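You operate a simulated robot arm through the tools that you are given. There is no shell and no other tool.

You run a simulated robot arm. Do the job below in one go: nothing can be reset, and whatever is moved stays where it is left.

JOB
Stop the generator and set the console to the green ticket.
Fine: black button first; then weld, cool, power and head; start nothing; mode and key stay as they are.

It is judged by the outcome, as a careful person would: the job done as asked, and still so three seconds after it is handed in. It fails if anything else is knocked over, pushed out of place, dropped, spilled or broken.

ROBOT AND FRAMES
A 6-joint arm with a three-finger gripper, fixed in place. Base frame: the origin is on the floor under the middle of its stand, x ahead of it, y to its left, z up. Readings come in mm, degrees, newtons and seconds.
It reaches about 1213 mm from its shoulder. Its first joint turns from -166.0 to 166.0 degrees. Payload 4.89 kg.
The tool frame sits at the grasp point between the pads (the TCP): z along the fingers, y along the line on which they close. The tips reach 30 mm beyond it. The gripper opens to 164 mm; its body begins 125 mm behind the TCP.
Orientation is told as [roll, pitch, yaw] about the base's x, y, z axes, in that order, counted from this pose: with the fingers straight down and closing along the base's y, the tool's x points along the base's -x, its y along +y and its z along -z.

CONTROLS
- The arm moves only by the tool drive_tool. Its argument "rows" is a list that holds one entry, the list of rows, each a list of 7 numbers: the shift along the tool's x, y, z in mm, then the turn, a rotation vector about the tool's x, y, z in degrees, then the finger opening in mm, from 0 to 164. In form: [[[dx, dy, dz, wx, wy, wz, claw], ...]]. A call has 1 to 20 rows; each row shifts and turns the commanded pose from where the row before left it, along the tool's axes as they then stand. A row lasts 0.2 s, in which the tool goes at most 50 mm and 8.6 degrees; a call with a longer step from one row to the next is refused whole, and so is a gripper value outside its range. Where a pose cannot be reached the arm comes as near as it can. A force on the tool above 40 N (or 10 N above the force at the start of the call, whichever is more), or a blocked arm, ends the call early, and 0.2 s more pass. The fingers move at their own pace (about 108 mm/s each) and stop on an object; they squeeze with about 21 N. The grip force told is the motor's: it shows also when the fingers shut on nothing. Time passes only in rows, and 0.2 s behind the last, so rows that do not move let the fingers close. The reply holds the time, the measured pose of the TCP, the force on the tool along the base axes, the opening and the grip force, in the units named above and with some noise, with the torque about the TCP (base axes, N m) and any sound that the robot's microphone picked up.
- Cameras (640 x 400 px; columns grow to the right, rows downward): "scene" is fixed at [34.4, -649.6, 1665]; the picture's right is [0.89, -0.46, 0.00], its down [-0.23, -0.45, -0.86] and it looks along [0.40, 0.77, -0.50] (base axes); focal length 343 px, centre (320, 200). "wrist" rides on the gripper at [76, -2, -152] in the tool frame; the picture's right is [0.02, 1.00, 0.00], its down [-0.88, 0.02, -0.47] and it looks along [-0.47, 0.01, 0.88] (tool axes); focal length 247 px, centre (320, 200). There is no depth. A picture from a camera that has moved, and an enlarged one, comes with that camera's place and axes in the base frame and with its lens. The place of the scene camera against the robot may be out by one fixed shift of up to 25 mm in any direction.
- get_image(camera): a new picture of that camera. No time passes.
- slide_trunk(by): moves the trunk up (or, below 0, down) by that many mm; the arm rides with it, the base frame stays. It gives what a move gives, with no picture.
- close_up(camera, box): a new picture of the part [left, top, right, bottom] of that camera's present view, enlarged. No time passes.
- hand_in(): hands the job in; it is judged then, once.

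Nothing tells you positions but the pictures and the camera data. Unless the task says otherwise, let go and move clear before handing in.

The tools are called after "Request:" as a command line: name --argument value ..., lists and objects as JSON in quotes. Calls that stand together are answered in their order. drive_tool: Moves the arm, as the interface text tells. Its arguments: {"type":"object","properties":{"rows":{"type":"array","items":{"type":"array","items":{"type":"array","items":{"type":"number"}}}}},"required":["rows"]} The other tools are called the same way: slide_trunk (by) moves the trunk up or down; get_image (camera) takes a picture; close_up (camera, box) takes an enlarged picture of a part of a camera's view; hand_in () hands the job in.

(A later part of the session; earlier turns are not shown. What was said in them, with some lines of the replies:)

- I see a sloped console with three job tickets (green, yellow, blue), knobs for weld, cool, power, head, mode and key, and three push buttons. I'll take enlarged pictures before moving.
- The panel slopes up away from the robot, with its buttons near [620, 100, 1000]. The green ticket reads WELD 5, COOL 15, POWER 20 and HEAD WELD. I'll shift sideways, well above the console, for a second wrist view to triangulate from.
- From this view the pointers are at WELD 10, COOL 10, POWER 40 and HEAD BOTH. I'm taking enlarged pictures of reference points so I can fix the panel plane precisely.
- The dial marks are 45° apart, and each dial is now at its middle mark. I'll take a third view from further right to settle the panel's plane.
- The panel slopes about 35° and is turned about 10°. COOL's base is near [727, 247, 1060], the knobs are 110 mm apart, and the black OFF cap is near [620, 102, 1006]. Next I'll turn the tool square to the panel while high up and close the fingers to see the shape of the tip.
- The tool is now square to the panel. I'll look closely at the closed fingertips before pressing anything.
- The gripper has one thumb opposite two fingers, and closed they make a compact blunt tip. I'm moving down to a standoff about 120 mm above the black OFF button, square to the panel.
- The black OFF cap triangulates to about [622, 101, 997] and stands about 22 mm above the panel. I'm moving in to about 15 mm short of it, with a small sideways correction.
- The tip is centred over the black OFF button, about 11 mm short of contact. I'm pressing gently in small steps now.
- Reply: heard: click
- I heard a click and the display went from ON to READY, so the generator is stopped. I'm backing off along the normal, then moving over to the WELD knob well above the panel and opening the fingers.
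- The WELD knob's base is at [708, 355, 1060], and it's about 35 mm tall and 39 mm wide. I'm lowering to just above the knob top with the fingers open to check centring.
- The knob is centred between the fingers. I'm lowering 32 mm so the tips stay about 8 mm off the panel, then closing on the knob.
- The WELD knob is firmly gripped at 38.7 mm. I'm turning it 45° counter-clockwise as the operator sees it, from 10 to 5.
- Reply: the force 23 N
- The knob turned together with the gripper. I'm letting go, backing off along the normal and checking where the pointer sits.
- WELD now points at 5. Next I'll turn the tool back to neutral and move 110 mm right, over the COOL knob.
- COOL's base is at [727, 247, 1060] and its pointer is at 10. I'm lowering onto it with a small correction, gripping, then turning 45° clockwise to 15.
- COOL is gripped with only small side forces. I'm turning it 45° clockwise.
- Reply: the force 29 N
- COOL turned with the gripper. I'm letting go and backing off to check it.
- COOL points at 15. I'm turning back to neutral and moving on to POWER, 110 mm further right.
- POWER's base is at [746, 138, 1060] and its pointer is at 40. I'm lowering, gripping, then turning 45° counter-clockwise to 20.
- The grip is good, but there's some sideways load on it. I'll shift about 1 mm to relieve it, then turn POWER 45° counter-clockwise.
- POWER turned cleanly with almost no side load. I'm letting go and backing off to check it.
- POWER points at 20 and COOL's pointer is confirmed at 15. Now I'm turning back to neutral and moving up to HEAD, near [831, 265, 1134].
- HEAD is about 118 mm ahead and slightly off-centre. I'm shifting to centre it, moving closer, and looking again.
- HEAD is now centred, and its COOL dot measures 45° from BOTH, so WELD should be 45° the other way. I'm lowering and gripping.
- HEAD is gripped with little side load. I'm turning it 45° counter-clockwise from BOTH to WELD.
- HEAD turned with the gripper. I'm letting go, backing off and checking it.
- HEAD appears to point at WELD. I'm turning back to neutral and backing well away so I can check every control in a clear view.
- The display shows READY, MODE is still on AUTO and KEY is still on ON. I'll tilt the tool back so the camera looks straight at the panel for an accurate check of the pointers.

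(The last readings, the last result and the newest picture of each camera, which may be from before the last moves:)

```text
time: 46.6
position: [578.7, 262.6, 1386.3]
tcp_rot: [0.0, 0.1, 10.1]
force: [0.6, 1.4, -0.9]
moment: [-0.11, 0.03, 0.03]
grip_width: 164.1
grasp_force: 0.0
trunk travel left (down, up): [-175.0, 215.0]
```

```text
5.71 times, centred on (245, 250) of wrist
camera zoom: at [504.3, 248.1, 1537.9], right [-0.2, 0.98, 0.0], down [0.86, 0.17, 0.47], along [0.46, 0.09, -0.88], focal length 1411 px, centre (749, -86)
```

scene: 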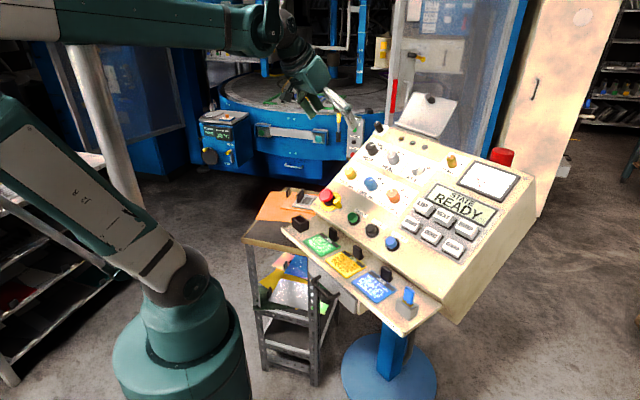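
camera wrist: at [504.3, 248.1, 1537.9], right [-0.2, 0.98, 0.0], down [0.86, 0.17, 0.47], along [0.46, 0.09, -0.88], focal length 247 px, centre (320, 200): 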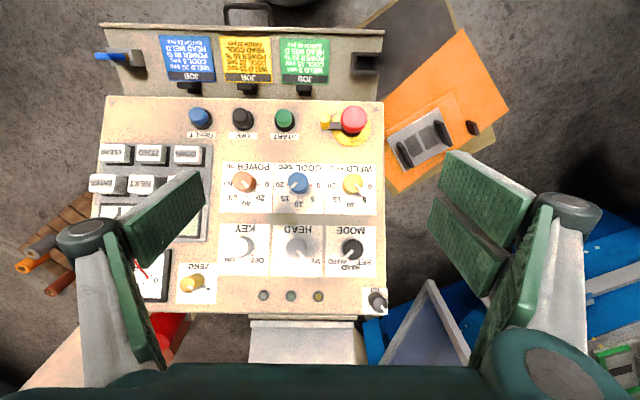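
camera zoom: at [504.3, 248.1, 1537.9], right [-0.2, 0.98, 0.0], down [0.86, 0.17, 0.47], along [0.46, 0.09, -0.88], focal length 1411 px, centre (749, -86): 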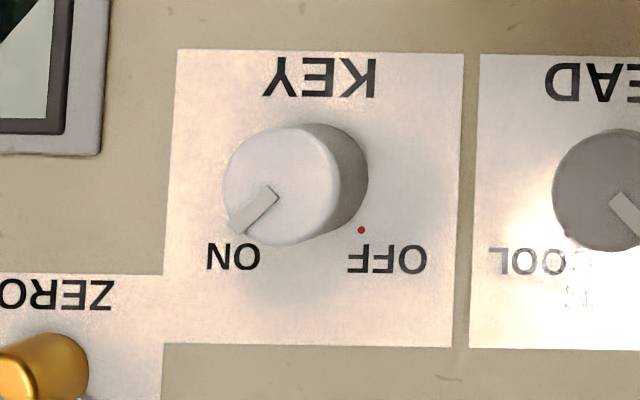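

Every pointer looks to be on its mark. I'll take a tighter look at COOL and HEAD before finishing.

Request:
close_up --camera "wrist" --box '[282, 166, 318, 202]'

Request:
close_up --camera "wrist" --box '[280, 230, 320, 270]'

Request:
close_up --camera "wrist" --box '[340, 166, 376, 202]'

Request:
close_up --camera "scene" --box '[230, 180, 430, 330]'

```text
11.11 times, centred on (300, 184) of wrist
camera zoom: at [504.3, 248.1, 1537.9], right [-0.2, 0.98, 0.0], down [0.86, 0.17, 0.47], along [0.46, 0.09, -0.88], focal length 2744 px, centre (542, 378)
```

zoom: 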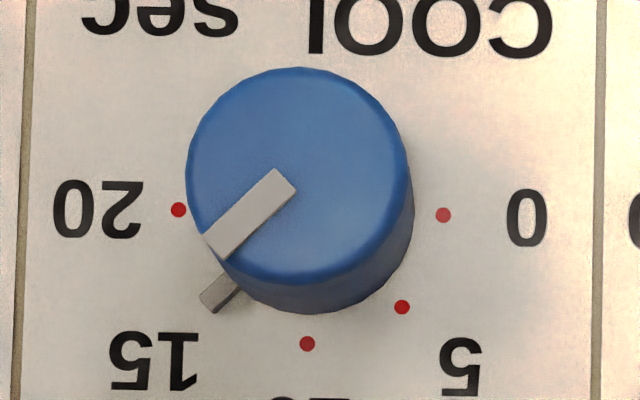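

```text
10.00 times, centred on (300, 250) of wrist
camera zoom: at [504.3, 248.1, 1537.9], right [-0.2, 0.98, 0.0], down [0.86, 0.17, 0.47], along [0.46, 0.09, -0.88], focal length 2470 px, centre (520, -300)
```

zoom: 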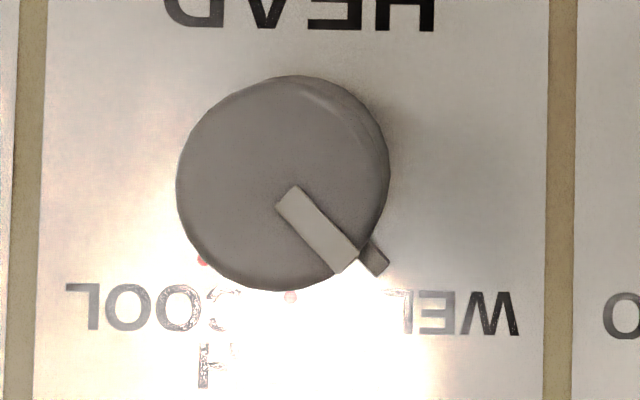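

```text
11.11 times, centred on (358, 184) of wrist
camera zoom: at [504.3, 248.1, 1537.9], right [-0.2, 0.98, 0.0], down [0.86, 0.17, 0.47], along [0.46, 0.09, -0.88], focal length 2744 px, centre (-102, 378)
```

zoom: 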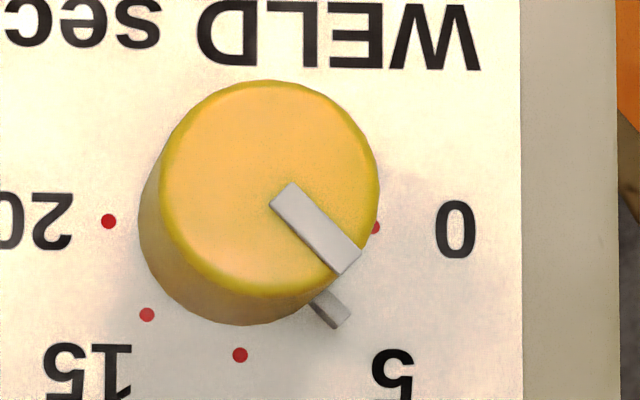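

```text
2.67 times, centred on (330, 255) of scene
camera zoom: at [34.4, -649.6, 1665.0], right [0.89, -0.46, 0.0], down [-0.23, -0.45, -0.86], along [0.4, 0.77, -0.5], focal length 914 px, centre (293, 53)
```

zoom: 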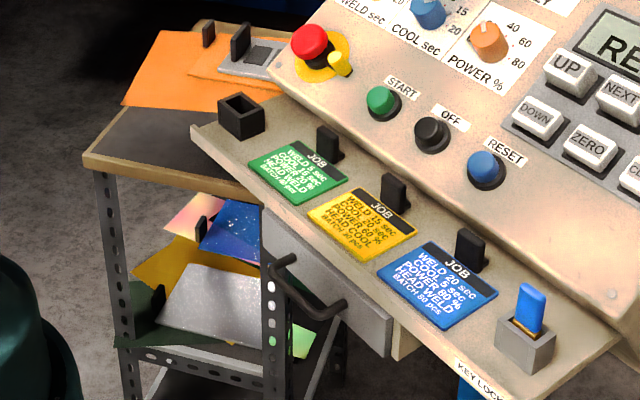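

The console now reads WELD 5, COOL 15, POWER 20 and HEAD WELD, and the display shows READY. MODE is still on AUTO and KEY on ON, nothing else moved, and the gripper is empty and clear. I'm handing in.

Request:
hand_in

```text
The job is handed in.
```

The generator is stopped and the console is set to the green ticket. I've handed the job in; no verdict has come back yet.

- **Generator:** I pressed the black OFF button first. It clicked, and the display changed from ON to READY.
- **Settings, in the order you gave:** WELD is at 5 sec (was 10), COOL at 15 sec (was 10), POWER at 20 % (was 40) and HEAD at WELD (was BOTH). In a final close look, each pointer was on its mark to within about 2–3°.
- **Left alone:** MODE is still on AUTO and KEY on ON. I started nothing, and nothing else was touched or knocked. I did not enter the ticket's "BATCH 40 pcs", since it wasn't on your list.

The gripper is empty and well clear of the console.
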